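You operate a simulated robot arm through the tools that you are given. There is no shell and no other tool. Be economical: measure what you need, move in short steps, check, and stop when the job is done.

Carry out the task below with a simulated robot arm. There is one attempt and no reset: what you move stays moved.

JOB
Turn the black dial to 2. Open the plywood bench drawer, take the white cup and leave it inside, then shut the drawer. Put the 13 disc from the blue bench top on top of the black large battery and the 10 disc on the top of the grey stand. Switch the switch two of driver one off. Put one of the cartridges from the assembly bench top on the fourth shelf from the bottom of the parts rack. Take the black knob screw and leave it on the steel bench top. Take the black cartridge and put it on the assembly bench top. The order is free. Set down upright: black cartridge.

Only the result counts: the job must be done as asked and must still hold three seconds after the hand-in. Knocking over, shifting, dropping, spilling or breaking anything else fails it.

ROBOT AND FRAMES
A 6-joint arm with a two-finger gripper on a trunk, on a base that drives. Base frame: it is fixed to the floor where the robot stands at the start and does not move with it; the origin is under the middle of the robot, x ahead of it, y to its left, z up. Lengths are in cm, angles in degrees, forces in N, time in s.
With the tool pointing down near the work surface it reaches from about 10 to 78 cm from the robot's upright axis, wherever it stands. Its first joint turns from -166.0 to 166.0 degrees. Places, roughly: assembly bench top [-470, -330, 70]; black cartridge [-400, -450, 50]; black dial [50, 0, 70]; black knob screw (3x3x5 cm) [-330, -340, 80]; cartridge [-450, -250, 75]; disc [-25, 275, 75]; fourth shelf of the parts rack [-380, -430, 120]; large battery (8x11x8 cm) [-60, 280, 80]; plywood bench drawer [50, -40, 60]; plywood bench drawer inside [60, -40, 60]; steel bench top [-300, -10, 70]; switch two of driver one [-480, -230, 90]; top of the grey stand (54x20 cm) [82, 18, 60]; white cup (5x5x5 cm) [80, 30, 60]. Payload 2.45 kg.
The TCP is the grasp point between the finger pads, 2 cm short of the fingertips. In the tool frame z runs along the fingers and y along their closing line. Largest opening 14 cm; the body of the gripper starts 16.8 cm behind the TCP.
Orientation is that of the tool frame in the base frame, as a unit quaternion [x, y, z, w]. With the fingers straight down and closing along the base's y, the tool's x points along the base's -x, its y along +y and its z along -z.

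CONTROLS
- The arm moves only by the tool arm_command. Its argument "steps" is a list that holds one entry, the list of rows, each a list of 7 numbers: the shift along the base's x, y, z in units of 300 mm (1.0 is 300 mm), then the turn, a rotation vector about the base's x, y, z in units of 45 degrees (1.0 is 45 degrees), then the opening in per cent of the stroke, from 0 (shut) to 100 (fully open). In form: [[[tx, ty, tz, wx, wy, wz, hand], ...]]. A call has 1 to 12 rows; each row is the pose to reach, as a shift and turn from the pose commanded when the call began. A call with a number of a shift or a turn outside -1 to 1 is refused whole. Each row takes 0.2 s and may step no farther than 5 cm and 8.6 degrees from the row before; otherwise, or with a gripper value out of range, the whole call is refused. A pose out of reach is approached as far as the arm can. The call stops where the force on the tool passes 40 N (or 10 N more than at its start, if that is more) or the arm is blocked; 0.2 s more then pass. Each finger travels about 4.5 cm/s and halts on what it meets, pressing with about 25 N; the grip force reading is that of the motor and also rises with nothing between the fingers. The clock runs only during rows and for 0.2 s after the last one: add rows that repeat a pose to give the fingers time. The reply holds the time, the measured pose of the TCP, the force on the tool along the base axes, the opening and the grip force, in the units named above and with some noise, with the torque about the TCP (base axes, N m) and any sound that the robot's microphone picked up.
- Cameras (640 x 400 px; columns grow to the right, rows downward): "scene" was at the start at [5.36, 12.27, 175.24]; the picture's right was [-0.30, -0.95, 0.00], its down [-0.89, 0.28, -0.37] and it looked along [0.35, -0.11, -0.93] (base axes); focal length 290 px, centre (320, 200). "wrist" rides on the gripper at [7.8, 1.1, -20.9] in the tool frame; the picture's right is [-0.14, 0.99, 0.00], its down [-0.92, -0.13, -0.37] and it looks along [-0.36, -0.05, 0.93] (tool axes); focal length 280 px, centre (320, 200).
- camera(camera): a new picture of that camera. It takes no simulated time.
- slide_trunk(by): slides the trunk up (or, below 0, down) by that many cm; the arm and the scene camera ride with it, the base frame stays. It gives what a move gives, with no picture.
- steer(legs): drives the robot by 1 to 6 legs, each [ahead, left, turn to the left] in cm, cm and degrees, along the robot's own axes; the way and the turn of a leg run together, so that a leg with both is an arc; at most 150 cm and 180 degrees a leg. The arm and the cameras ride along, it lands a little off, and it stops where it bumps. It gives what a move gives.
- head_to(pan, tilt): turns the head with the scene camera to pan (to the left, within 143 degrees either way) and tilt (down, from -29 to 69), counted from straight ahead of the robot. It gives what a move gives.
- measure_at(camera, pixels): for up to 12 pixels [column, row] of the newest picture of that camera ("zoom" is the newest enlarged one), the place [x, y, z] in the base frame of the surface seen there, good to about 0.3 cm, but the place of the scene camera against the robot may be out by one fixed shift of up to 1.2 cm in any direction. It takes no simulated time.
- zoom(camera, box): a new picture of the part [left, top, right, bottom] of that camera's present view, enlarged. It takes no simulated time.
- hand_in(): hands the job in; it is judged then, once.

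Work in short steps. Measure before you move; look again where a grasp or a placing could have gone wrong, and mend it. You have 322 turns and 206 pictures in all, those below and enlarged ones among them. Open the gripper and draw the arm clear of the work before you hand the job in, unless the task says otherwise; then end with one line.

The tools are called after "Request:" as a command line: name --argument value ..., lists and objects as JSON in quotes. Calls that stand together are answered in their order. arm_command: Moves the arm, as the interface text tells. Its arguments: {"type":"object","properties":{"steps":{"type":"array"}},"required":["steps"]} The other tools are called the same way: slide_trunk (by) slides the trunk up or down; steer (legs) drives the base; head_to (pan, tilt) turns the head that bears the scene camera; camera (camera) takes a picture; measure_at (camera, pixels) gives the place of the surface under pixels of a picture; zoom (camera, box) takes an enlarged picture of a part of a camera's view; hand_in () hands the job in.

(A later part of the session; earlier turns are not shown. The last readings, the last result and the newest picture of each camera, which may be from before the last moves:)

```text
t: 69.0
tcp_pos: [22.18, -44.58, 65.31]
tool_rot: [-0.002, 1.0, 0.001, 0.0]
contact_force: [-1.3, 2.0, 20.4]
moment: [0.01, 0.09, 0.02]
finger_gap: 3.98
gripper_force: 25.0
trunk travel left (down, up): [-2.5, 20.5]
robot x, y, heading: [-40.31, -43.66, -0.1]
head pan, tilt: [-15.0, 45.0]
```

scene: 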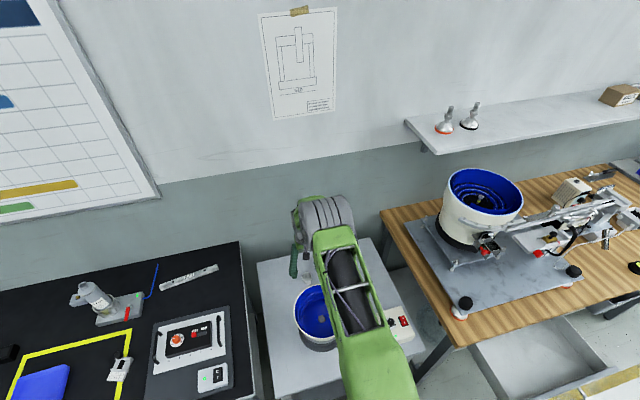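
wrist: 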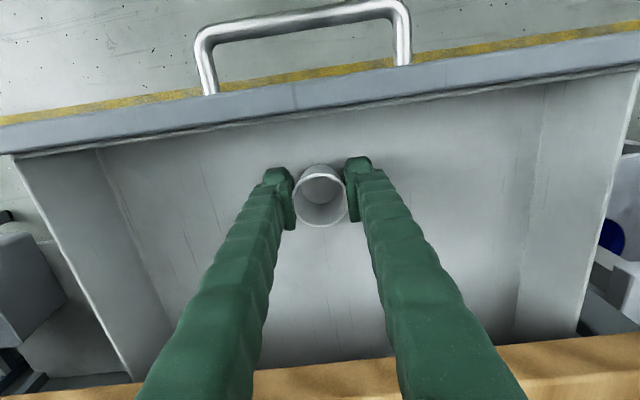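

Contact made (20 N). Open and rise.

Request:
arm_command --steps '[[[0, 0, 0.004, 0, 0, 0, 25], [0, 0, 0.004, 0, 0, 0, 45], [0, 0, 0.004, 0, 0, 0, 55], [0, 0, 0.004, 0, 0, 0, 55], [0, 0, 0.12, 0, 0, 0, 55], [0, 0, 0.27, 0, 0, 0, 55], [0, 0, 0.42, 0, 0, 0, 55]]]'

Request:
camera --camera "wrist"

```text
t: 70.6
tcp_pos: [21.86, -44.64, 77.51]
tool_rot: [-0.001, 1.0, 0.002, -0.002]
contact_force: [0.5, 0.3, 1.0]
moment: [-0.04, -0.02, 0.0]
finger_gap: 7.7
gripper_force: 0.0
trunk travel left (down, up): [-2.5, 20.5]
robot x, y, heading: [-40.68, -43.37, -0.1]
head pan, tilt: [-15.0, 45.0]
```

```text
173 pictures are left
```

wrist: 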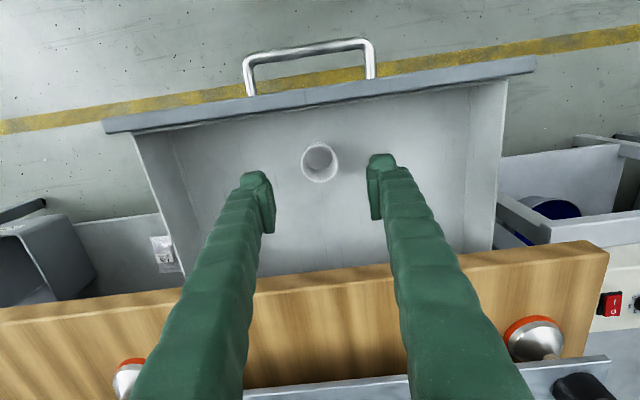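

Cup stands in the drawer. Next: go over the front to x≈5 with a closed hand and lower to handle height.

Request:
arm_command --steps '[[[-0.1, 0, 0.05, 0, 0, 0, 30], [-0.25, 0, 0.05, 0, 0, 0, 10], [-0.4, 0, 0.05, 0, 0, 0, 0], [-0.55, 0, 0.05, 0, 0, 0, 0], [-0.58, 0, -0.1, 0, 0, 0, 0], [-0.58, 0, -0.25, 0, 0, 0, 0], [-0.58, 0, -0.365, 0, 0, 0, 0]]]'

Request:
camera --camera "wrist"

```text
t: 72.2
tcp_pos: [4.66, -44.63, 66.76]
tool_rot: [-0.003, 1.0, 0.001, -0.002]
contact_force: [0.2, 0.0, 0.5]
moment: [0.0, -0.01, -0.02]
finger_gap: 0.01
gripper_force: 25.2
trunk travel left (down, up): [-2.5, 20.5]
robot x, y, heading: [-40.26, -43.73, 0.1]
head pan, tilt: [-15.0, 45.0]
```

```text
172 pictures are left
```

wrist: 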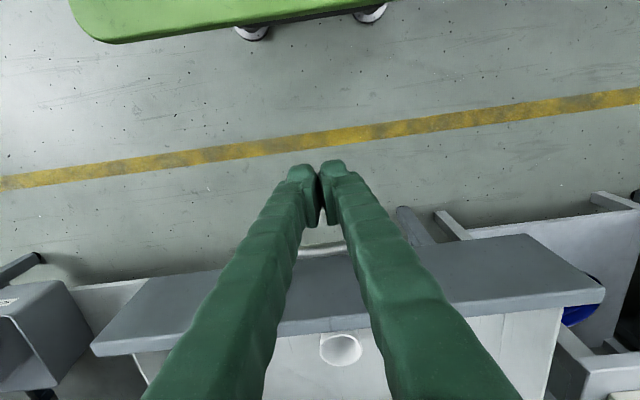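

Push +x by 24.5 cm in 12 gentle rows.

Request:
arm_command --steps '[[[0.05, 0, 0, 0, 0, 0, 0], [0.1, 0, 0, 0, 0, 0, 0], [0.14, 0, 0, 0, 0, 0, 0], [0.18, 0, 0, 0, 0, 0, 0], [0.23, 0, 0, 0, 0, 0, 0], [0.28, 0, 0, 0, 0, 0, 0], [0.34, 0, 0, 0, 0, 0, 0], [0.4, 0, 0, 0, 0, 0, 0], [0.46, 0, 0, 0, 0, 0, 0], [0.52, 0, 0, 0, 0, 0, 0], [0.58, 0, 0, 0, 0, 0, 0], [0.64, 0, 0, 0, 0, 0, 0]]]'

Request:
arm_command --steps '[[[0.05, 0, 0, 0, 0, 0, 0], [0.1, 0, 0, 0, 0, 0, 0], [0.14, 0, 0, 0, 0, 0, 0], [0.17, 0, 0, 0, 0, 0, 0], [0.19, 0, 0, 0, 0, 0, 0], [0.21, 0, 0, 0, 0, 0, 0], [0.23, 0, 0, 0, 0, 0, 0]]]'

Request:
camera --camera "wrist"

```text
t: 74.8
tcp_pos: [23.89, -44.6, 66.81]
tool_rot: [-0.001, 1.0, 0.003, -0.001]
contact_force: [0.9, 0.0, 0.3]
moment: [-0.01, -0.01, 0.02]
finger_gap: 0.01
gripper_force: 25.1
trunk travel left (down, up): [-2.5, 20.5]
robot x, y, heading: [-40.22, -43.7, 0.1]
head pan, tilt: [-15.0, 45.0]
```

```text
t: 76.4
tcp_pos: [29.75, -44.66, 66.7]
tool_rot: [-0.003, 1.0, 0.002, -0.009]
contact_force: [-39.5, 0.7, 8.8]
moment: [0.05, 0.17, 0.14]
finger_gap: 0.6
gripper_force: 29.6
trunk travel left (down, up): [-2.5, 20.5]
robot x, y, heading: [-40.59, -43.33, 0.3]
head pan, tilt: [-15.0, 45.0]
```

```text
171 pictures are left
```

wrist: 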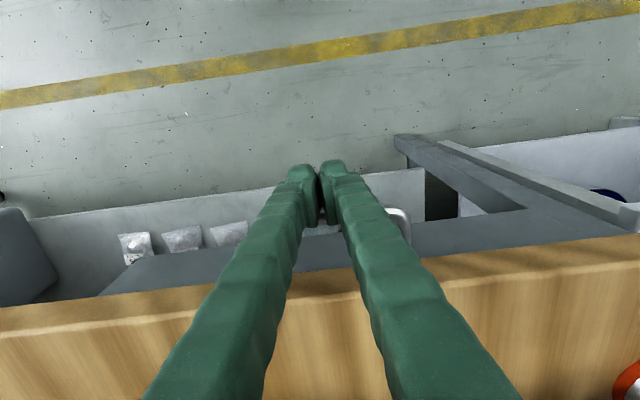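

Drawer is shut (stop at 29.75 with 39 N). Back off, raise, then verify the handle.

Request:
arm_command --steps '[[[-0.1, 0, 0, 0, 0, 0, 0], [-0.25, 0, 0, 0, 0, 0, 20], [-0.4, 0, 0.1, 0, 0, 0, 60], [-0.5, 0, 0.23, 0, 0, 0, 100], [-0.55, 0, 0.38, 0, 0, 0, 100], [-0.55, 0, 0.53, 0, 0, 0, 100], [-0.55, 0, 0.68, 0, 0, 0, 100], [-0.55, 0, 0.83, 0, 0, 0, 100], [-0.55, 0, 0.95, 0, 0, 0, 100]]]'

Request:
camera --camera "wrist"

Request:
head_to --pan 95 --tilt 30

Request:
camera --camera "scene"

```text
refused: row 3 steps farther than a row can; nothing moved
```

```text
170 pictures are left
```

wrist: 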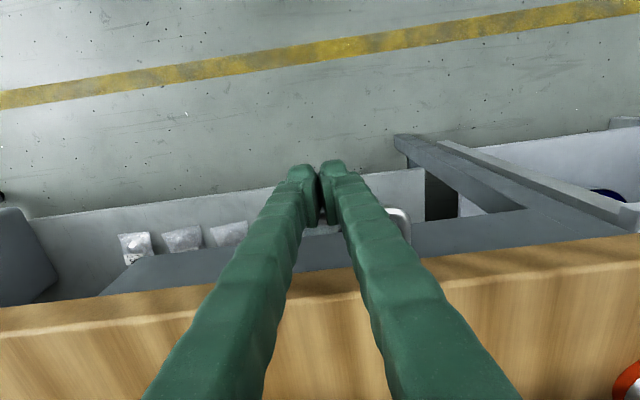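

```text
t: 78.3
tcp_pos: [29.7, -44.63, 66.7]
tool_rot: [-0.002, 1.0, 0.002, -0.01]
contact_force: [-41.1, 0.8, -3.4]
moment: [-0.02, 0.43, 0.2]
finger_gap: 0.6
gripper_force: 29.3
trunk travel left (down, up): [-2.5, 20.5]
robot x, y, heading: [-40.11, -43.66, 0.3]
head pan, tilt: [95.0, 30.0]
```

```text
169 pictures are left
```

scene: 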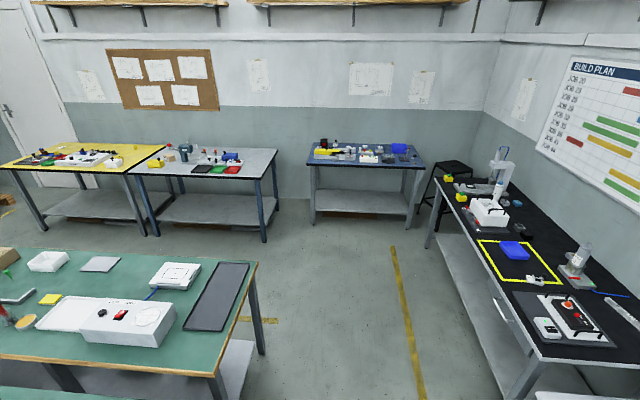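

The blue bench is at (365,155) straight to the left. Retract the arm and measure aisle limits.

Request:
arm_command --steps '[[[-0.1, 0, 0, 0, 0, 0, 0], [-0.23, 0, 0, 0, 0, 0, 20], [-0.36, 0, 0.08, 0, 0, 0, 60], [-0.46, 0, 0.2, 0, 0, 0, 100], [-0.52, 0, 0.34, 0, 0, 0, 100], [-0.52, 0, 0.5, 0, 0, 0, 100], [-0.52, 0, 0.66, 0, 0, 0, 100], [-0.52, 0, 0.82, 0, 0, 0, 100], [-0.52, 0, 0.95, 0, 0, 0, 100]]]'

Request:
camera --camera "wrist"

Request:
measure_at --camera "scene" --pixels '[[262, 352], [250, 268], [312, 225], [408, 228], [320, 163], [420, 166], [385, 160], [435, 245], [520, 395], [310, 240], [264, 240], [393, 250]]'

Request:
zoom --camera "scene" --box '[290, 125, 440, 180]'

```text
t: 80.3
tcp_pos: [14.96, -44.59, 95.42]
tool_rot: [-0.002, 1.0, 0.002, -0.002]
contact_force: [-0.5, 0.0, -0.6]
moment: [0.0, -0.03, -0.01]
finger_gap: 13.99
gripper_force: 0.0
trunk travel left (down, up): [-2.5, 20.5]
robot x, y, heading: [-40.16, -43.51, 0.0]
head pan, tilt: [95.0, 30.0]
```

```text
168 pictures are left
```

wrist: 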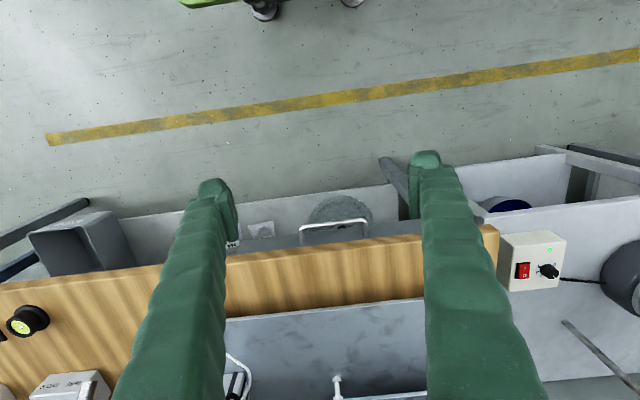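

```text
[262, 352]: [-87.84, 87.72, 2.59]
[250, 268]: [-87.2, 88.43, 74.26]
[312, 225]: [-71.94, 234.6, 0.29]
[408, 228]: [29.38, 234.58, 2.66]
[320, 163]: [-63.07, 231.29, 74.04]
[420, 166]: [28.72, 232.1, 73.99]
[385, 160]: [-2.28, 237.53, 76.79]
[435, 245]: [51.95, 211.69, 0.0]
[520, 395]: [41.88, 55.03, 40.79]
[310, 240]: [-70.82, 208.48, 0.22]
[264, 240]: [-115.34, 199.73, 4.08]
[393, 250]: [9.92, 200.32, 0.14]
```

```text
4.27 times, centred on (365, 152) of scene
```

zoom: 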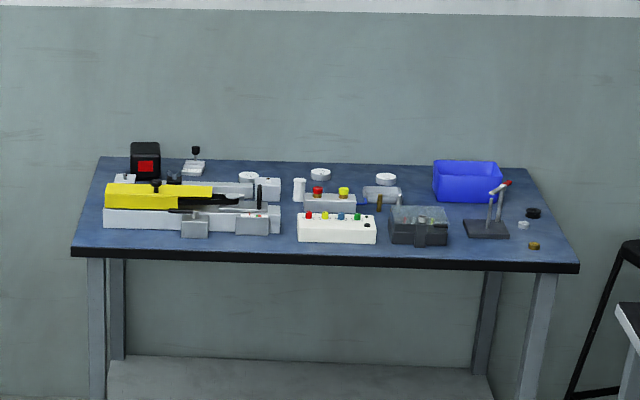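

Handle sits closed. Blue bench front edge y≈231, x −70…33. Drive there: ahead 10, left in two legs, then turn left 90°.

Request:
steer --legs '[[10, 0, 0], [0, 140, 0], [0, 80, 0], [0, 0, 90]]'

Request:
head_to --pan 10 --tilt 55

Request:
camera --camera "scene"

```text
t: 104.3
tcp_pos: [-28.92, 231.95, 95.38]
tool_rot: [0.708, -0.707, 0.0, 0.003]
contact_force: [0.8, 0.0, -0.5]
moment: [-0.02, 0.0, -0.02]
finger_gap: 13.98
gripper_force: 0.1
trunk travel left (down, up): [-2.5, 20.5]
robot x, y, heading: [-30.32, 177.04, 89.9]
head pan, tilt: [95.0, 30.0]
```

```text
t: 105.9
tcp_pos: [-29.02, 231.95, 95.41]
tool_rot: [0.708, -0.706, 0.0, 0.003]
contact_force: [-1.0, 0.8, 0.0]
moment: [-0.03, -0.04, 0.0]
finger_gap: 14.02
gripper_force: 0.1
trunk travel left (down, up): [-2.5, 20.5]
robot x, y, heading: [-30.27, 176.67, 89.9]
head pan, tilt: [10.0, 55.0]
```

```text
166 pictures are left
```

scene: 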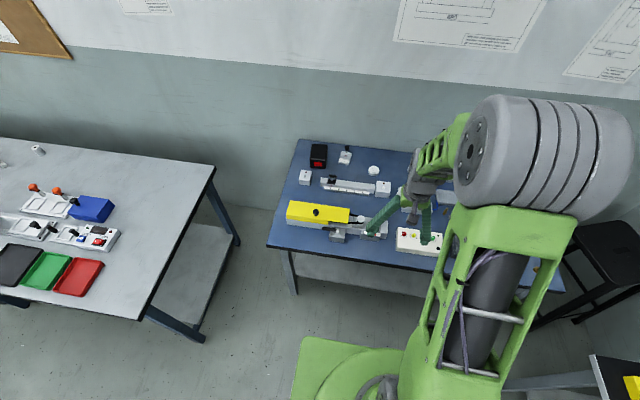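

Drive ahead 18 and look down with the wrist.

Request:
steer --legs '[[18, 0, 0]]'

Request:
camera --camera "wrist"

Request:
camera --camera "scene"

```text
t: 107.4
tcp_pos: [-29.0, 249.93, 95.32]
tool_rot: [0.708, -0.706, 0.0, 0.002]
contact_force: [0.8, 0.8, 0.2]
moment: [-0.04, 0.02, 0.02]
finger_gap: 14.05
gripper_force: 0.1
trunk travel left (down, up): [-2.5, 20.5]
robot x, y, heading: [-30.3, 194.27, 90.1]
head pan, tilt: [10.0, 55.0]
```

```text
165 pictures are left
```

wrist: 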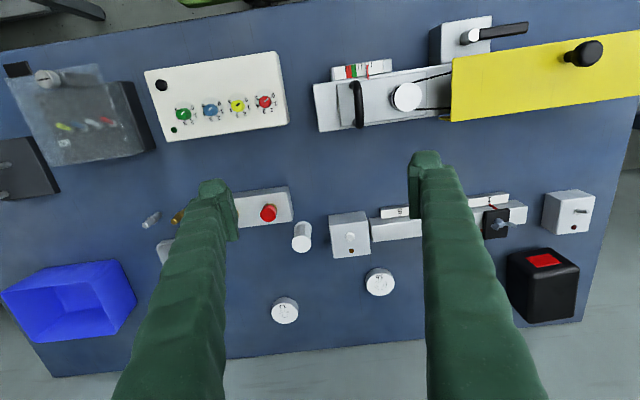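

```text
164 pictures are left
```

scene: 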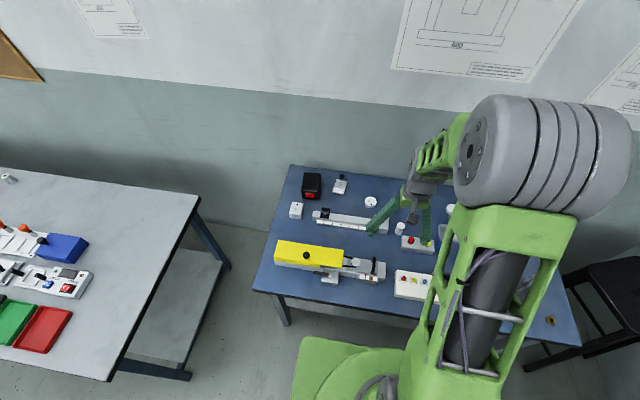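

Discs at (285,310) and (379,282), maybe another near (165,250). Zoom.

Request:
zoom --camera "wrist" --box '[260, 255, 420, 335]'

Request:
measure_at --camera "wrist" --pixels '[[285, 306], [285, 292], [285, 320], [379, 280], [379, 267], [379, 296], [545, 290], [540, 262], [515, 255], [576, 270], [285, 345], [163, 250]]'

Request:
zoom --camera "wrist" --box '[480, 170, 640, 340]'

```text
4.00 times, centred on (340, 295) of wrist
```

zoom: 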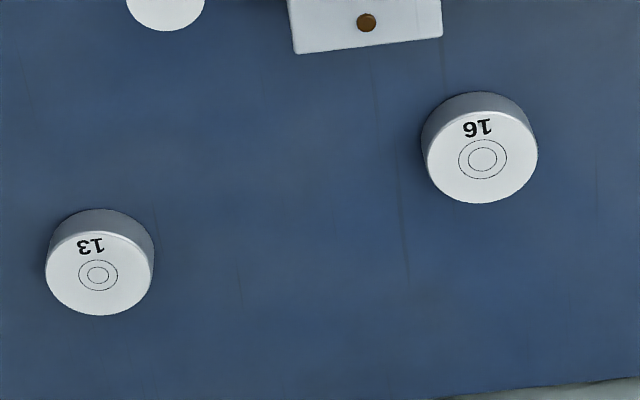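

```text
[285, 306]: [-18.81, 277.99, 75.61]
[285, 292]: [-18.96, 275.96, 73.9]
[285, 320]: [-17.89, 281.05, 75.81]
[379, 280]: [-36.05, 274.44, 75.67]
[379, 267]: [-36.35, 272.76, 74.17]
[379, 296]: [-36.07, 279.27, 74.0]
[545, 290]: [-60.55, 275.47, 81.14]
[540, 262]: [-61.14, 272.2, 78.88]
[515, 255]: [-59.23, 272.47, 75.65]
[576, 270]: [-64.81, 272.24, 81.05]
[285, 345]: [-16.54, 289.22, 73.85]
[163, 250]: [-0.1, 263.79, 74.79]
```

```text
2.35 times, centred on (560, 255) of wrist
```

zoom: 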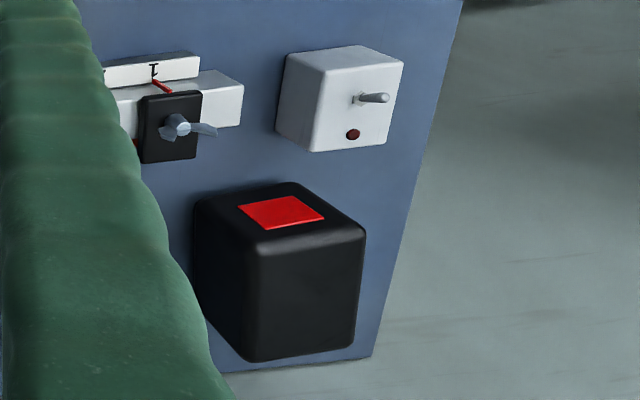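

13 disc at ≈(−18.5,279), 16 disc at (−36,276). The third disc near (−1,266) is hidden by the finger; I move over +x to see it.

Request:
arm_command --steps '[[[0.15, 0, 0, 0, 0, 0, 100], [0.3, 0.05, 0, 0, 0, 0, 100], [0.45, 0.1, 0, 0, 0, 0, 100], [0.6, 0.15, 0, 0, 0, 0, 100], [0.75, 0.2, 0, 0, 0, 0, 100], [0.85, 0.2, 0, 0, 0, 0, 100]]]'

Request:
camera --camera "wrist"

```text
t: 108.8
tcp_pos: [-3.39, 255.84, 95.28]
tool_rot: [0.708, -0.707, 0.0, 0.002]
contact_force: [0.1, 0.0, 0.6]
moment: [-0.03, 0.04, -0.02]
finger_gap: 13.98
gripper_force: 0.2
trunk travel left (down, up): [-2.5, 20.5]
robot x, y, heading: [-30.06, 194.55, 89.9]
head pan, tilt: [10.0, 55.0]
```

```text
161 pictures are left
```

wrist: 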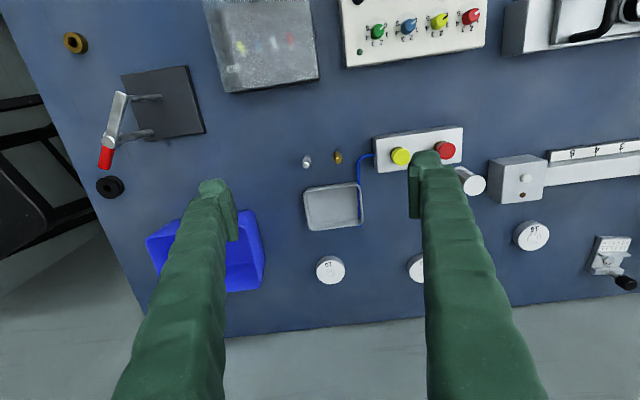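

Request:
zoom --camera "wrist" --box '[290, 240, 440, 300]'

Request:
measure_at --camera "wrist" --pixels '[[330, 269], [316, 269], [345, 269], [330, 257], [330, 282], [416, 268], [532, 234], [518, 234], [548, 234]]'

```text
4.27 times, centred on (365, 270) of wrist
```

zoom: 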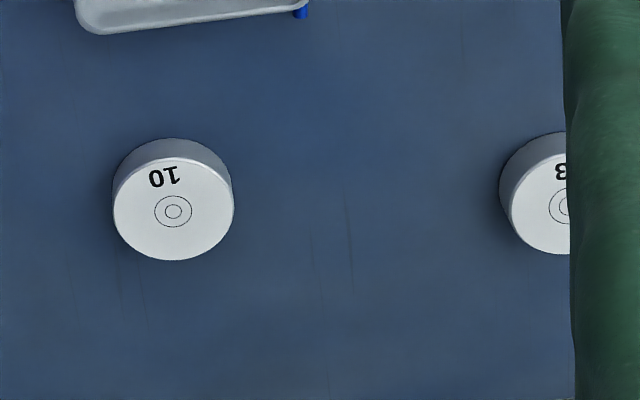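

```text
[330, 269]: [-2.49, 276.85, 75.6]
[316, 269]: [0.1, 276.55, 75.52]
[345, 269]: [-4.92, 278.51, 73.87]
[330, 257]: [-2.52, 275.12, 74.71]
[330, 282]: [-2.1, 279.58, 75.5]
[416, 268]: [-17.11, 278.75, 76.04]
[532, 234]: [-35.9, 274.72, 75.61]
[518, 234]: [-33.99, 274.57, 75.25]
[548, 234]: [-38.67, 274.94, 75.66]
```

10 disc centre ≈(−2.4,277.4), 13 disc ≈(−18.5,278.7), tops z≈75.6. They're out of reach, so move the robot to x≈−18, y≈202.

Request:
arm_command --steps '[[[-0.15, 0, 0, 0, 0, 0, 100], [-0.3, 0, 0, 0, 0, 0, 100], [-0.45, 0, 0, 0, 0, 0, 80], [-0.6, 0, 0, 0, 0, 0, 60], [-0.75, 0, 0, 0, 0, 0, 57], [-0.9, 0, 0, 0, 0, 0, 57]]]'

Request:
steer --legs '[[0, -12, 0], [7.5, 0, 0]]'

Request:
camera --camera "wrist"

```text
t: 110.2
tcp_pos: [-30.47, 255.93, 95.22]
tool_rot: [0.707, -0.707, 0.0, 0.002]
contact_force: [0.5, -0.2, -1.0]
moment: [0.02, 0.0, 0.0]
finger_gap: 8.0
gripper_force: 0.0
trunk travel left (down, up): [-2.5, 20.5]
robot x, y, heading: [-30.18, 194.95, 89.9]
head pan, tilt: [10.0, 55.0]
```

```text
t: 112.6
tcp_pos: [-18.5, 263.3, 95.09]
tool_rot: [-0.707, 0.707, -0.001, -0.004]
contact_force: [-0.6, 0.2, -0.4]
moment: [-0.08, -0.03, 0.02]
finger_gap: 7.98
gripper_force: 0.1
trunk travel left (down, up): [-2.5, 20.5]
robot x, y, heading: [-18.32, 201.76, 90.0]
head pan, tilt: [10.0, 55.0]
```

```text
159 pictures are left
```

wrist: 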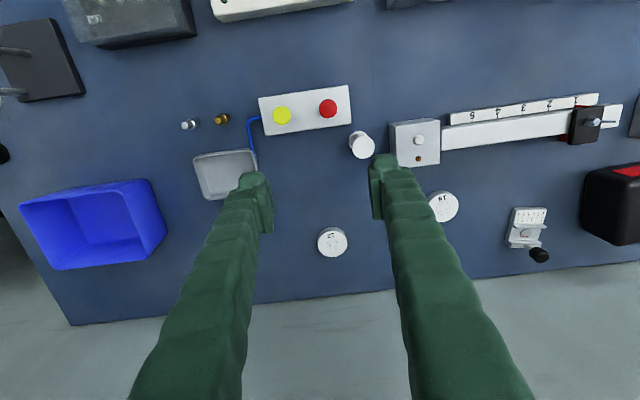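

Measure the 13 disc at (332,242) again from here.

Request:
zoom --camera "wrist" --box '[302, 217, 366, 267]'

Request:
measure_at --camera "zoom" --pixels '[[320, 210], [200, 225], [440, 225], [310, 120], [310, 310]]'

```text
8.00 times, centred on (334, 242) of wrist
```

zoom: 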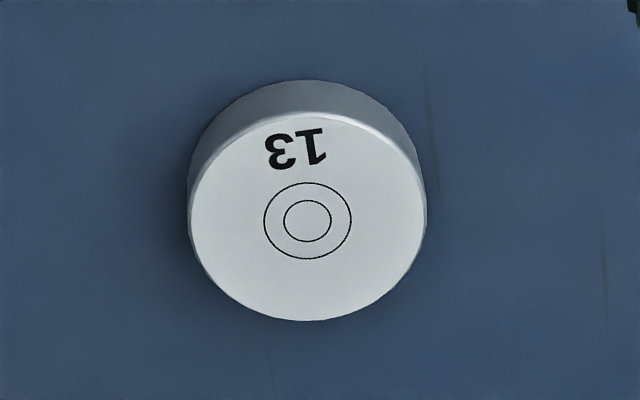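

```text
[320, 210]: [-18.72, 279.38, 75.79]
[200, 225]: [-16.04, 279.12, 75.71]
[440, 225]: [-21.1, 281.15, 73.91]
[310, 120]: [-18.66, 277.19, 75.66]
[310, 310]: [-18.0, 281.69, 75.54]
```

13 disc centre ≈(−18.4,279.5). Go over it and down to z≈78, opening 8 cm.

Request:
arm_command --steps '[[[0, 0.12, -0.08, 0, 0, 0, 57], [0.001, 0.24, -0.16, 0, 0, 0, 57], [0.002, 0.36, -0.24, 0, 0, 0, 57], [0.003, 0.48, -0.32, 0, 0, 0, 57], [0.003, 0.538, -0.44, 0, 0, 0, 57], [0.003, 0.538, -0.56, 0, 0, 0, 57]]]'

Request:
camera --camera "wrist"

```text
t: 114.0
tcp_pos: [-18.5, 279.47, 78.26]
tool_rot: [-0.707, 0.707, 0.0, -0.002]
contact_force: [0.4, 0.0, -0.4]
moment: [0.0, -0.03, 0.0]
finger_gap: 7.97
gripper_force: 0.1
trunk travel left (down, up): [-2.5, 20.5]
robot x, y, heading: [-18.49, 201.91, 89.8]
head pan, tilt: [10.0, 55.0]
```

```text
157 pictures are left
```

wrist: 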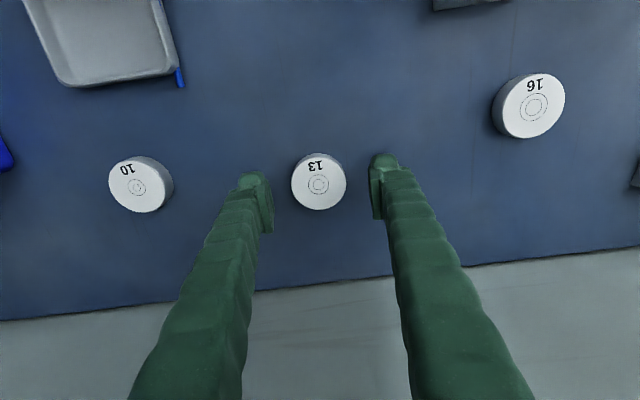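

Well aligned. Descend 2 cm and close.

Request:
arm_command --steps '[[[0, 0.003, -0.04, 0, 0, 0, 57], [0, 0.003, -0.068, 0, 0, 0, 57], [0, 0.003, -0.068, 0, 0, 0, 40], [0, 0.003, -0.068, 0, 0, 0, 28], [0, 0.003, -0.068, 0, 0, 0, 28], [0, 0.003, -0.068, 0, 0, 0, 28]]]'

```text
t: 115.4
tcp_pos: [-18.45, 279.58, 76.28]
tool_rot: [-0.707, 0.707, 0.0, -0.002]
contact_force: [-0.4, -0.6, -0.1]
moment: [0.0, -0.02, -0.02]
finger_gap: 4.86
gripper_force: 24.8
trunk travel left (down, up): [-2.5, 20.5]
robot x, y, heading: [-18.43, 201.75, 89.8]
head pan, tilt: [10.0, 55.0]
```

Gripped (4.86). Lift to z≈96 and pull back a bit, then check.

Request:
arm_command --steps '[[[0, 0, 0.1, 0, 0, 0, 28], [0, 0, 0.25, 0, 0, 0, 28], [0, 0, 0.4, 0, 0, 0, 28], [0, 0, 0.55, 0, 0, 0, 28], [0, -0.1, 0.64, 0, 0, 0, 28], [0, -0.25, 0.64, 0, 0, 0, 28], [0, -0.4, 0.64, 0, 0, 0, 28], [0, -0.55, 0.64, 0, 0, 0, 28]]]'

Request:
steer --legs '[[0, 34, 0]]'

Request:
camera --camera "wrist"

```text
t: 117.2
tcp_pos: [-18.33, 263.01, 95.68]
tool_rot: [-0.707, 0.707, 0.0, -0.002]
contact_force: [0.1, -0.5, -0.4]
moment: [0.04, 0.0, 0.04]
finger_gap: 4.82
gripper_force: 25.3
trunk travel left (down, up): [-2.5, 20.5]
robot x, y, heading: [-18.66, 201.81, 89.8]
head pan, tilt: [10.0, 55.0]
```

```text
t: 120.7
tcp_pos: [-52.01, 263.04, 95.62]
tool_rot: [0.708, -0.707, 0.0, 0.003]
contact_force: [0.0, -1.0, -1.8]
moment: [0.0, 0.03, -0.03]
finger_gap: 4.84
gripper_force: 24.7
trunk travel left (down, up): [-2.5, 20.5]
robot x, y, heading: [-52.08, 202.1, 89.9]
head pan, tilt: [10.0, 55.0]
```

```text
156 pictures are left
```

wrist: 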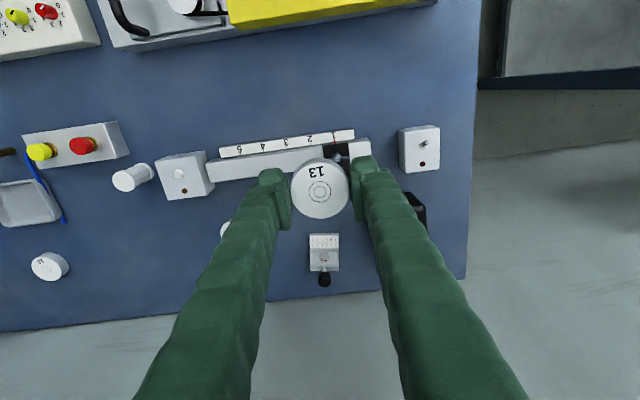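

Disc held. Move −x ~9 cm for a view of the battery between the fingers.

Request:
arm_command --steps '[[[-0.12, 0, 0, 0, 0, 0, 28], [-0.24, 0, 0, 0, 0, 0, 28], [-0.3, 0, 0, 0, 0, 0, 28]]]'

Request:
camera --camera "wrist"

```text
t: 121.5
tcp_pos: [-61.05, 263.01, 95.74]
tool_rot: [0.707, -0.707, 0.001, 0.003]
contact_force: [0.2, -0.6, -1.2]
moment: [0.03, 0.0, 0.02]
finger_gap: 4.82
gripper_force: 24.3
trunk travel left (down, up): [-2.5, 20.5]
robot x, y, heading: [-51.82, 202.26, 89.8]
head pan, tilt: [10.0, 55.0]
```

```text
155 pictures are left
```

wrist: 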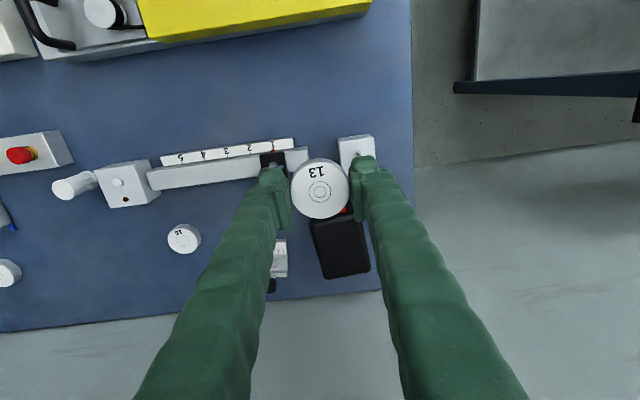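

Request:
zoom --camera "wrist" --box '[280, 150, 400, 290]'

Request:
measure_at --camera "wrist" --pixels '[[335, 228], [345, 255], [330, 276], [366, 270], [315, 226], [362, 235], [345, 275], [278, 255], [325, 250]]'

```text
2.86 times, centred on (340, 220) of wrist
```

zoom: 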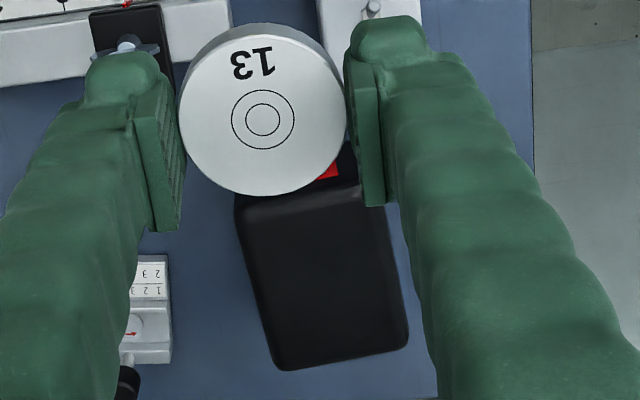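

```text
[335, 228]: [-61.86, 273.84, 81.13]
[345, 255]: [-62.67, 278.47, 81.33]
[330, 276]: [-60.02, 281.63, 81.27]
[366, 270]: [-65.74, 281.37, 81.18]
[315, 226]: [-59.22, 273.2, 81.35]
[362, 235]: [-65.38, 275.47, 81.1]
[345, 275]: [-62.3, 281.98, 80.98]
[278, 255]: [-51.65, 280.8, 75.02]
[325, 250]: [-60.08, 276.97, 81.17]
```

Battery top z≈81.2, centre ≈(−62.4,277.6). Move above and lower to z≈84.3.

Request:
arm_command --steps '[[[-0.01, 0.14, 0, 0, 0, 0, 28], [-0.03, 0.28, 0, 0, 0, 0, 28], [-0.045, 0.42, 0, 0, 0, 0, 28], [-0.045, 0.48, -0.1, 0, 0, 0, 28], [-0.045, 0.48, -0.22, 0, 0, 0, 28], [-0.045, 0.48, -0.32, 0, 0, 0, 28], [-0.045, 0.48, -0.38, 0, 0, 0, 28]]]'

Request:
camera --camera "wrist"

```text
t: 123.1
tcp_pos: [-62.42, 277.52, 84.2]
tool_rot: [-0.707, 0.707, 0.0, -0.003]
contact_force: [0.5, 0.0, -1.0]
moment: [0.02, -0.01, -0.01]
finger_gap: 4.85
gripper_force: 25.0
trunk travel left (down, up): [-2.5, 20.5]
robot x, y, heading: [-51.96, 202.02, 90.0]
head pan, tilt: [10.0, 55.0]
```

```text
153 pictures are left
```

wrist: 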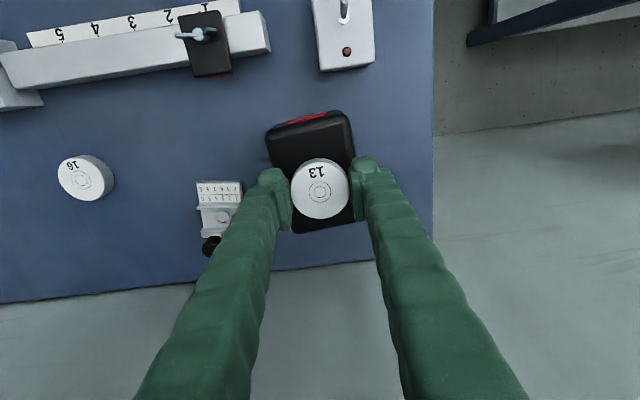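

Centred nearly; shift −y 0.5 and lower in small steps until contact.

Request:
arm_command --steps '[[[0, -0.017, -0.008, 0, 0, 0, 28], [0, -0.017, -0.014, 0, 0, 0, 28], [0, -0.017, -0.02, 0, 0, 0, 28], [0, -0.017, -0.024, 0, 0, 0, 28]]]'

```text
t: 124.1
tcp_pos: [-62.53, 277.06, 83.55]
tool_rot: [-0.707, 0.707, 0.0, -0.002]
contact_force: [-0.6, -0.6, 3.2]
moment: [-0.01, -0.03, -0.01]
finger_gap: 4.84
gripper_force: 24.9
trunk travel left (down, up): [-2.5, 20.5]
robot x, y, heading: [-52.12, 202.05, 90.0]
head pan, tilt: [10.0, 55.0]
```

Light contact (3 N). Release and rise.

Request:
arm_command --steps '[[[0, 0, -0.003, 0, 0, 0, 28], [0, 0, -0.001, 0, 0, 0, 40], [0, 0, 0, 0, 0, 0, 55], [0, 0, 0, 0, 0, 0, 55], [0, 0, 0.1, 0, 0, 0, 55], [0, 0, 0.25, 0, 0, 0, 55], [0, -0.1, 0.4, 0, 0, 0, 55], [0, -0.25, 0.45, 0, 0, 0, 55]]]'

Request:
camera --camera "wrist"

```text
refused: row 7 steps farther than a row can; nothing moved
```

```text
152 pictures are left
```

wrist: 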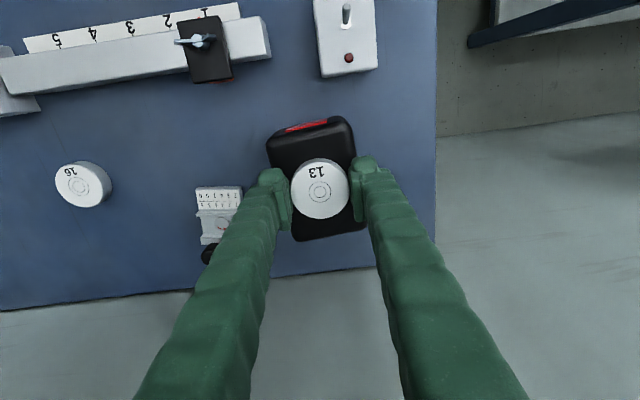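

Same release with shorter steps.

Request:
arm_command --steps '[[[0, 0, -0.003, 0, 0, 0, 28], [0, 0, -0.001, 0, 0, 0, 40], [0, 0, 0, 0, 0, 0, 55], [0, 0, 0, 0, 0, 0, 55], [0, 0, 0.1, 0, 0, 0, 55], [0, 0, 0.25, 0, 0, 0, 55], [0, -0.1, 0.35, 0, 0, 0, 55], [0, -0.24, 0.4, 0, 0, 0, 55]]]'

Request:
camera --camera "wrist"

```text
t: 125.9
tcp_pos: [-62.47, 269.55, 95.54]
tool_rot: [0.708, -0.706, 0.0, 0.002]
contact_force: [0.1, -0.5, -0.6]
moment: [0.03, 0.0, -0.01]
finger_gap: 7.68
gripper_force: 0.2
trunk travel left (down, up): [-2.5, 20.5]
robot x, y, heading: [-52.34, 202.27, 90.0]
head pan, tilt: [10.0, 55.0]
```

```text
151 pictures are left
```

wrist: 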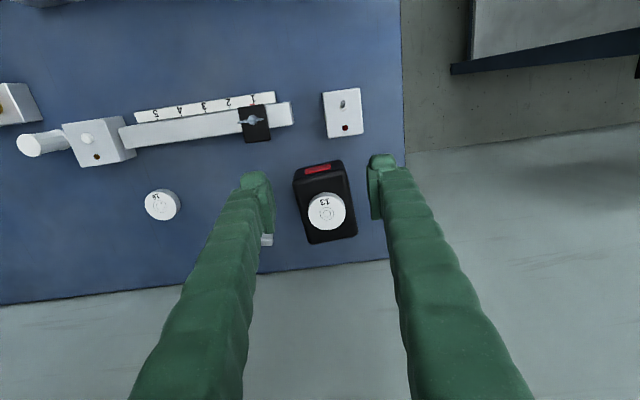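

13 sits on the battery. Now centre the arm and drive right 50 toward the 10 disc.

Request:
arm_command --steps '[[[0.15, 0, 0, 0, 0, 0, 55], [0.3, -0.05, 0, 0, 0, 0, 55], [0.34, -0.1, 0, 0, 0, 0, 55]]]'

Request:
steer --legs '[[0, -49.5, 0]]'

Request:
camera --camera "wrist"

```text
t: 126.7
tcp_pos: [-52.29, 266.71, 95.5]
tool_rot: [0.707, -0.707, 0.001, 0.002]
contact_force: [-0.1, -0.4, -0.2]
moment: [-0.03, 0.02, 0.0]
finger_gap: 7.7
gripper_force: 0.1
trunk travel left (down, up): [-2.5, 20.5]
robot x, y, heading: [-52.02, 202.31, 90.1]
head pan, tilt: [10.0, 55.0]
```

```text
t: 131.6
tcp_pos: [-2.32, 266.78, 95.54]
tool_rot: [-0.707, 0.707, 0.0, -0.002]
contact_force: [0.7, -0.3, 0.4]
moment: [-0.01, -0.03, -0.01]
finger_gap: 7.72
gripper_force: 0.0
trunk travel left (down, up): [-2.5, 20.5]
robot x, y, heading: [-2.18, 201.94, 89.7]
head pan, tilt: [10.0, 55.0]
```

```text
150 pictures are left
```

wrist: 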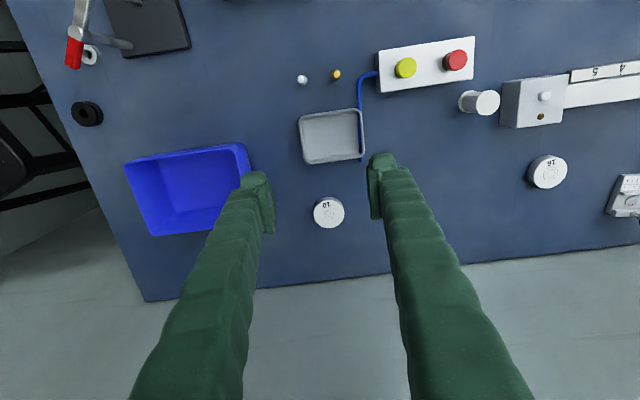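

Request:
measure_at --camera "wrist" --pixels '[[329, 212], [315, 213], [343, 213], [329, 202], [329, 226], [247, 150], [248, 185], [240, 145], [330, 162], [362, 155]]'

```text
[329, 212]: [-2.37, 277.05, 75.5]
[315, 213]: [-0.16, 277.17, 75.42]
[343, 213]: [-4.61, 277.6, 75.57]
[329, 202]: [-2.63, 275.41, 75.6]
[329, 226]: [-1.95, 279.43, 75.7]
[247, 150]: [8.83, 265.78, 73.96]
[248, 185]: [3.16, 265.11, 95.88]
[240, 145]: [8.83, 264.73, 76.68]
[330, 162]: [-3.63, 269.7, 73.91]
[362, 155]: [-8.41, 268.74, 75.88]
```

Disc 10 centre ≈(−2.4,277.4). Approach to z≈78.2 and check.

Request:
arm_command --steps '[[[0, 0.12, -0.05, 0, 0, 0, 57], [-0.002, 0.24, -0.14, 0, 0, 0, 57], [-0.002, 0.353, -0.22, 0, 0, 0, 57], [-0.002, 0.353, -0.36, 0, 0, 0, 57], [-0.002, 0.353, -0.5, 0, 0, 0, 57], [-0.002, 0.353, -0.577, 0, 0, 0, 57]]]'

Request:
camera --camera "wrist"

```text
t: 133.0
tcp_pos: [-2.22, 277.38, 78.14]
tool_rot: [-0.706, 0.708, 0.0, -0.002]
contact_force: [-0.5, 0.0, -0.4]
moment: [-0.04, -0.03, 0.03]
finger_gap: 7.99
gripper_force: 0.0
trunk travel left (down, up): [-2.5, 20.5]
robot x, y, heading: [-1.98, 201.89, 89.8]
head pan, tilt: [10.0, 55.0]
```

```text
149 pictures are left
```

wrist: 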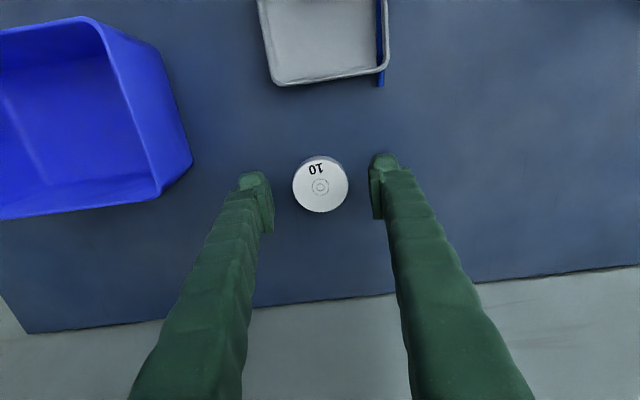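

Request:
arm_command --steps '[[[0, 0.005, -0.04, 0, 0, 0, 57], [0, 0.005, -0.065, 0, 0, 0, 57], [0, 0.005, -0.065, 0, 0, 0, 40], [0, 0.005, -0.065, 0, 0, 0, 28], [0, 0.005, -0.065, 0, 0, 0, 28], [0, 0.005, -0.065, 0, 0, 0, 28]]]'

Request:
arm_command --steps '[[[0, 0, 0.1, 0, 0, 0, 28], [0, 0, 0.25, 0, 0, 0, 28], [0, 0, 0.4, 0, 0, 0, 28], [0, 0, 0.55, 0, 0, 0, 28], [0, -0.1, 0.64, 0, 0, 0, 28], [0, -0.25, 0.64, 0, 0, 0, 28], [0, -0.4, 0.64, 0, 0, 0, 28], [0, -0.55, 0.64, 0, 0, 0, 28], [0, -0.7, 0.64, 0, 0, 0, 28]]]'

Request:
camera --camera "wrist"

```text
t: 134.4
tcp_pos: [-2.34, 277.44, 76.2]
tool_rot: [0.707, -0.707, 0.001, 0.002]
contact_force: [-0.6, 0.2, 1.0]
moment: [-0.01, 0.02, 0.02]
finger_gap: 4.82
gripper_force: 24.9
trunk travel left (down, up): [-2.5, 20.5]
robot x, y, heading: [-1.61, 201.63, 90.1]
head pan, tilt: [10.0, 55.0]
```

```text
t: 136.4
tcp_pos: [-2.36, 256.42, 95.51]
tool_rot: [-0.707, 0.707, 0.0, -0.002]
contact_force: [-0.1, 0.1, -0.5]
moment: [0.02, -0.02, 0.03]
finger_gap: 4.82
gripper_force: 25.1
trunk travel left (down, up): [-2.5, 20.5]
robot x, y, heading: [-2.31, 201.7, 89.8]
head pan, tilt: [10.0, 55.0]
```

```text
148 pictures are left
```

wrist: 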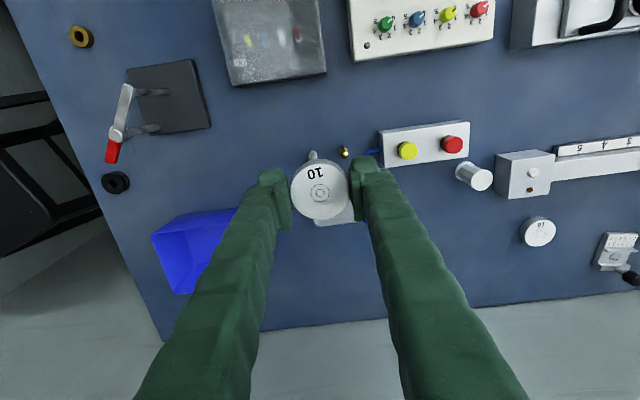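

Disc 10 held. Drive back to the stand: back, left, turn right 90°, right along the aisle, then ahead.

Request:
steer --legs '[[-30, 0, 0], [0, 28, 0], [0, 0, -90], [0, -146, 0], [34, 0, 0]]'

Request:
camera --camera "wrist"

```text
t: 159.4
tcp_pos: [57.68, 25.17, 95.26]
tool_rot: [-0.002, 1.0, 0.002, -0.003]
contact_force: [0.5, -0.1, -0.6]
moment: [-0.01, 0.03, -0.01]
finger_gap: 4.78
gripper_force: 25.0
trunk travel left (down, up): [-2.5, 20.5]
robot x, y, heading: [3.0, 24.56, 0.2]
head pan, tilt: [10.0, 55.0]
```

```text
147 pictures are left
```

wrist: 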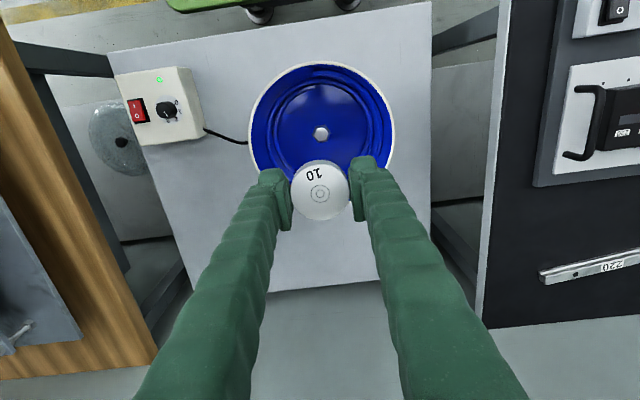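

Extend to x≈79, y≈26.5 at height, then lower to z≈66.

Request:
arm_command --steps '[[[0.15, 0.01, 0, 0, 0, 0, 28], [0.3, 0.02, 0, 0, 0, 0, 28], [0.45, 0.03, 0, 0, 0, 0, 28], [0.6, 0.043, 0, 0, 0, 0, 28], [0.71, 0.043, 0, 0, 0, 0, 28], [0.71, 0.043, -0.16, 0, 0, 0, 28], [0.71, 0.043, -0.32, 0, 0, 0, 28], [0.71, 0.043, -0.48, 0, 0, 0, 28], [0.71, 0.043, -0.64, 0, 0, 0, 28], [0.71, 0.043, -0.8, 0, 0, 0, 28], [0.71, 0.043, -0.96, 0, 0, 0, 28]]]'

Request:
camera --camera "wrist"

```text
t: 161.8
tcp_pos: [78.99, 26.49, 66.51]
tool_rot: [-0.003, 1.0, 0.001, -0.002]
contact_force: [0.4, -0.5, -1.0]
moment: [0.02, 0.04, 0.0]
finger_gap: 4.74
gripper_force: 24.9
trunk travel left (down, up): [-2.5, 20.5]
robot x, y, heading: [2.95, 24.63, 0.1]
head pan, tilt: [10.0, 55.0]
```

```text
146 pictures are left
```

wrist: 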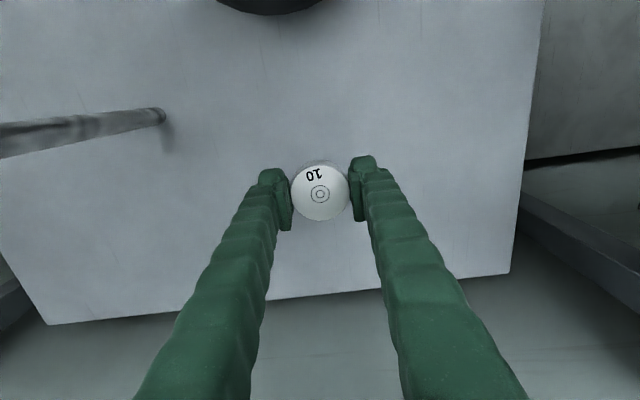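

Spot clear. Lower to contact near z≈62.3.

Request:
arm_command --steps '[[[0, 0, -0.08, 0, 0, 0, 28], [0, 0, -0.12, 0, 0, 0, 28], [0, 0, -0.132, 0, 0, 0, 28], [0, 0, -0.139, 0, 0, 0, 28], [0, 0, -0.144, 0, 0, 0, 28]]]'

```text
t: 163.0
tcp_pos: [79.01, 26.49, 62.21]
tool_rot: [-0.003, 1.0, 0.001, -0.002]
contact_force: [-0.9, 0.4, 1.8]
moment: [-0.09, 0.0, -0.03]
finger_gap: 4.82
gripper_force: 24.7
trunk travel left (down, up): [-2.5, 20.5]
robot x, y, heading: [3.05, 24.53, 0.1]
head pan, tilt: [10.0, 55.0]
```

Request:
arm_command --steps '[[[0, 0, -0.003, 0, 0, 0, 28], [0, 0, -0.003, 0, 0, 0, 40], [0, 0, -0.003, 0, 0, 0, 55], [0, 0, -0.003, 0, 0, 0, 55], [0, 0, 0.1, 0, 0, 0, 55], [0, 0, 0.25, 0, 0, 0, 55], [0, 0, 0.4, 0, 0, 0, 55], [0, 0, 0.56, 0, 0, 0, 55], [0, 0, 0.72, 0, 0, 0, 55], [0, 0, 0.88, 0, 0, 0, 55], [0, 0, 1, 0, 0, 0, 55]]]'

Request:
camera --camera "wrist"

```text
t: 165.4
tcp_pos: [78.8, 26.43, 92.41]
tool_rot: [-0.003, 1.0, 0.002, -0.002]
contact_force: [0.3, 0.7, 0.3]
moment: [-0.01, 0.0, 0.03]
finger_gap: 7.7
gripper_force: 0.0
trunk travel left (down, up): [-2.5, 20.5]
robot x, y, heading: [2.7, 24.29, 0.2]
head pan, tilt: [10.0, 55.0]
```

```text
145 pictures are left
```

wrist: 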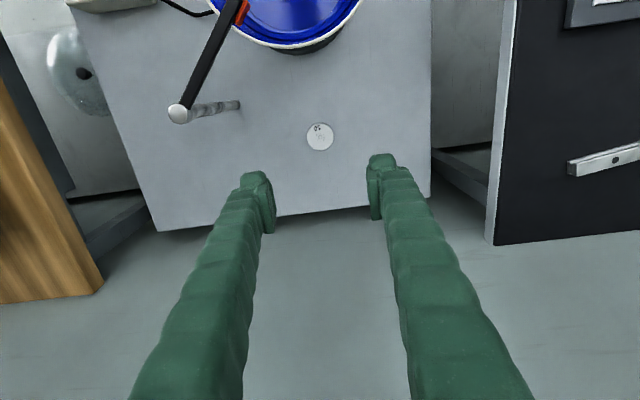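

Disc placed. Retract, drive back and right down the aisle, then survey.

Request:
arm_command --steps '[[[-0.15, 0, 0.05, 0, 0, 0, 55], [-0.3, 0, 0.05, 0, 0, 0, 55], [-0.45, 0, 0.05, 0, 0, 0, 55], [-0.6, 0, 0.05, 0, 0, 0, 55], [-0.75, 0, 0.05, 0, 0, 0, 55], [-0.9, 0, 0.05, 0, 0, 0, 55]]]'

Request:
steer --legs '[[-32, 0, 0], [0, -130, 0]]'

Request:
head_to --pan -135 --tilt 35

Request:
camera --camera "scene"

Request:
head_to --pan -80 --tilt 35

Request:
camera --camera "scene"

```text
t: 166.8
tcp_pos: [51.87, 26.5, 93.74]
tool_rot: [-0.003, 1.0, 0.002, -0.002]
contact_force: [0.2, -0.4, 0.0]
moment: [0.03, -0.02, 0.0]
finger_gap: 7.71
gripper_force: 0.1
trunk travel left (down, up): [-2.5, 20.5]
robot x, y, heading: [3.25, 24.86, 0.2]
head pan, tilt: [10.0, 55.0]
```

```text
t: 180.1
tcp_pos: [20.43, -102.66, 93.73]
tool_rot: [-0.001, 1.0, 0.002, -0.002]
contact_force: [-0.3, -0.7, 0.0]
moment: [0.02, -0.02, 0.02]
finger_gap: 7.72
gripper_force: 0.1
trunk travel left (down, up): [-2.5, 20.5]
robot x, y, heading: [-28.86, -104.46, -0.4]
head pan, tilt: [10.0, 55.0]
```

```text
t: 182.3
tcp_pos: [20.56, -102.52, 93.62]
tool_rot: [-0.001, 1.0, 0.002, -0.002]
contact_force: [0.3, -0.2, -0.1]
moment: [-0.01, -0.03, -0.01]
finger_gap: 7.69
gripper_force: 0.1
trunk travel left (down, up): [-2.5, 20.5]
robot x, y, heading: [-28.52, -104.57, -0.1]
head pan, tilt: [-135.0, 35.0]
```

```text
144 pictures are left
```

scene: 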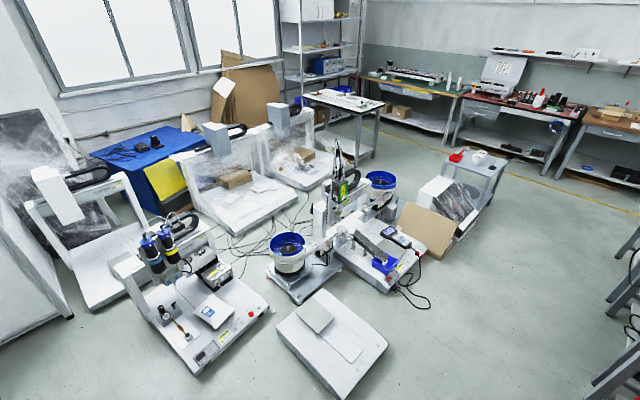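

```text
t: 183.6
tcp_pos: [20.43, -102.62, 93.57]
tool_rot: [0.0, 1.0, 0.002, -0.002]
contact_force: [0.6, 0.1, -0.1]
moment: [0.02, -0.03, -0.03]
finger_gap: 7.72
gripper_force: 0.0
trunk travel left (down, up): [-2.5, 20.5]
robot x, y, heading: [-29.06, -104.36, -0.2]
head pan, tilt: [-80.0, 35.0]
```

```text
143 pictures are left
```

scene: 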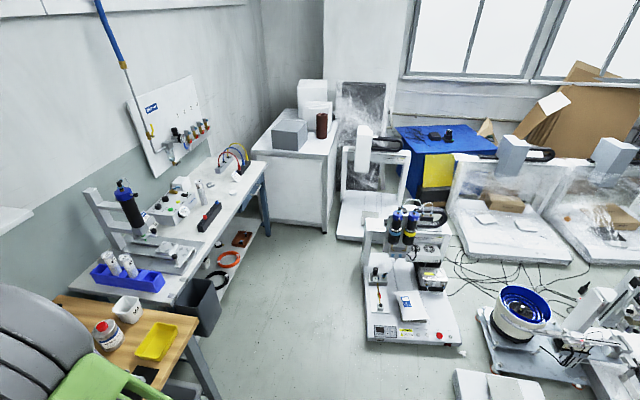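

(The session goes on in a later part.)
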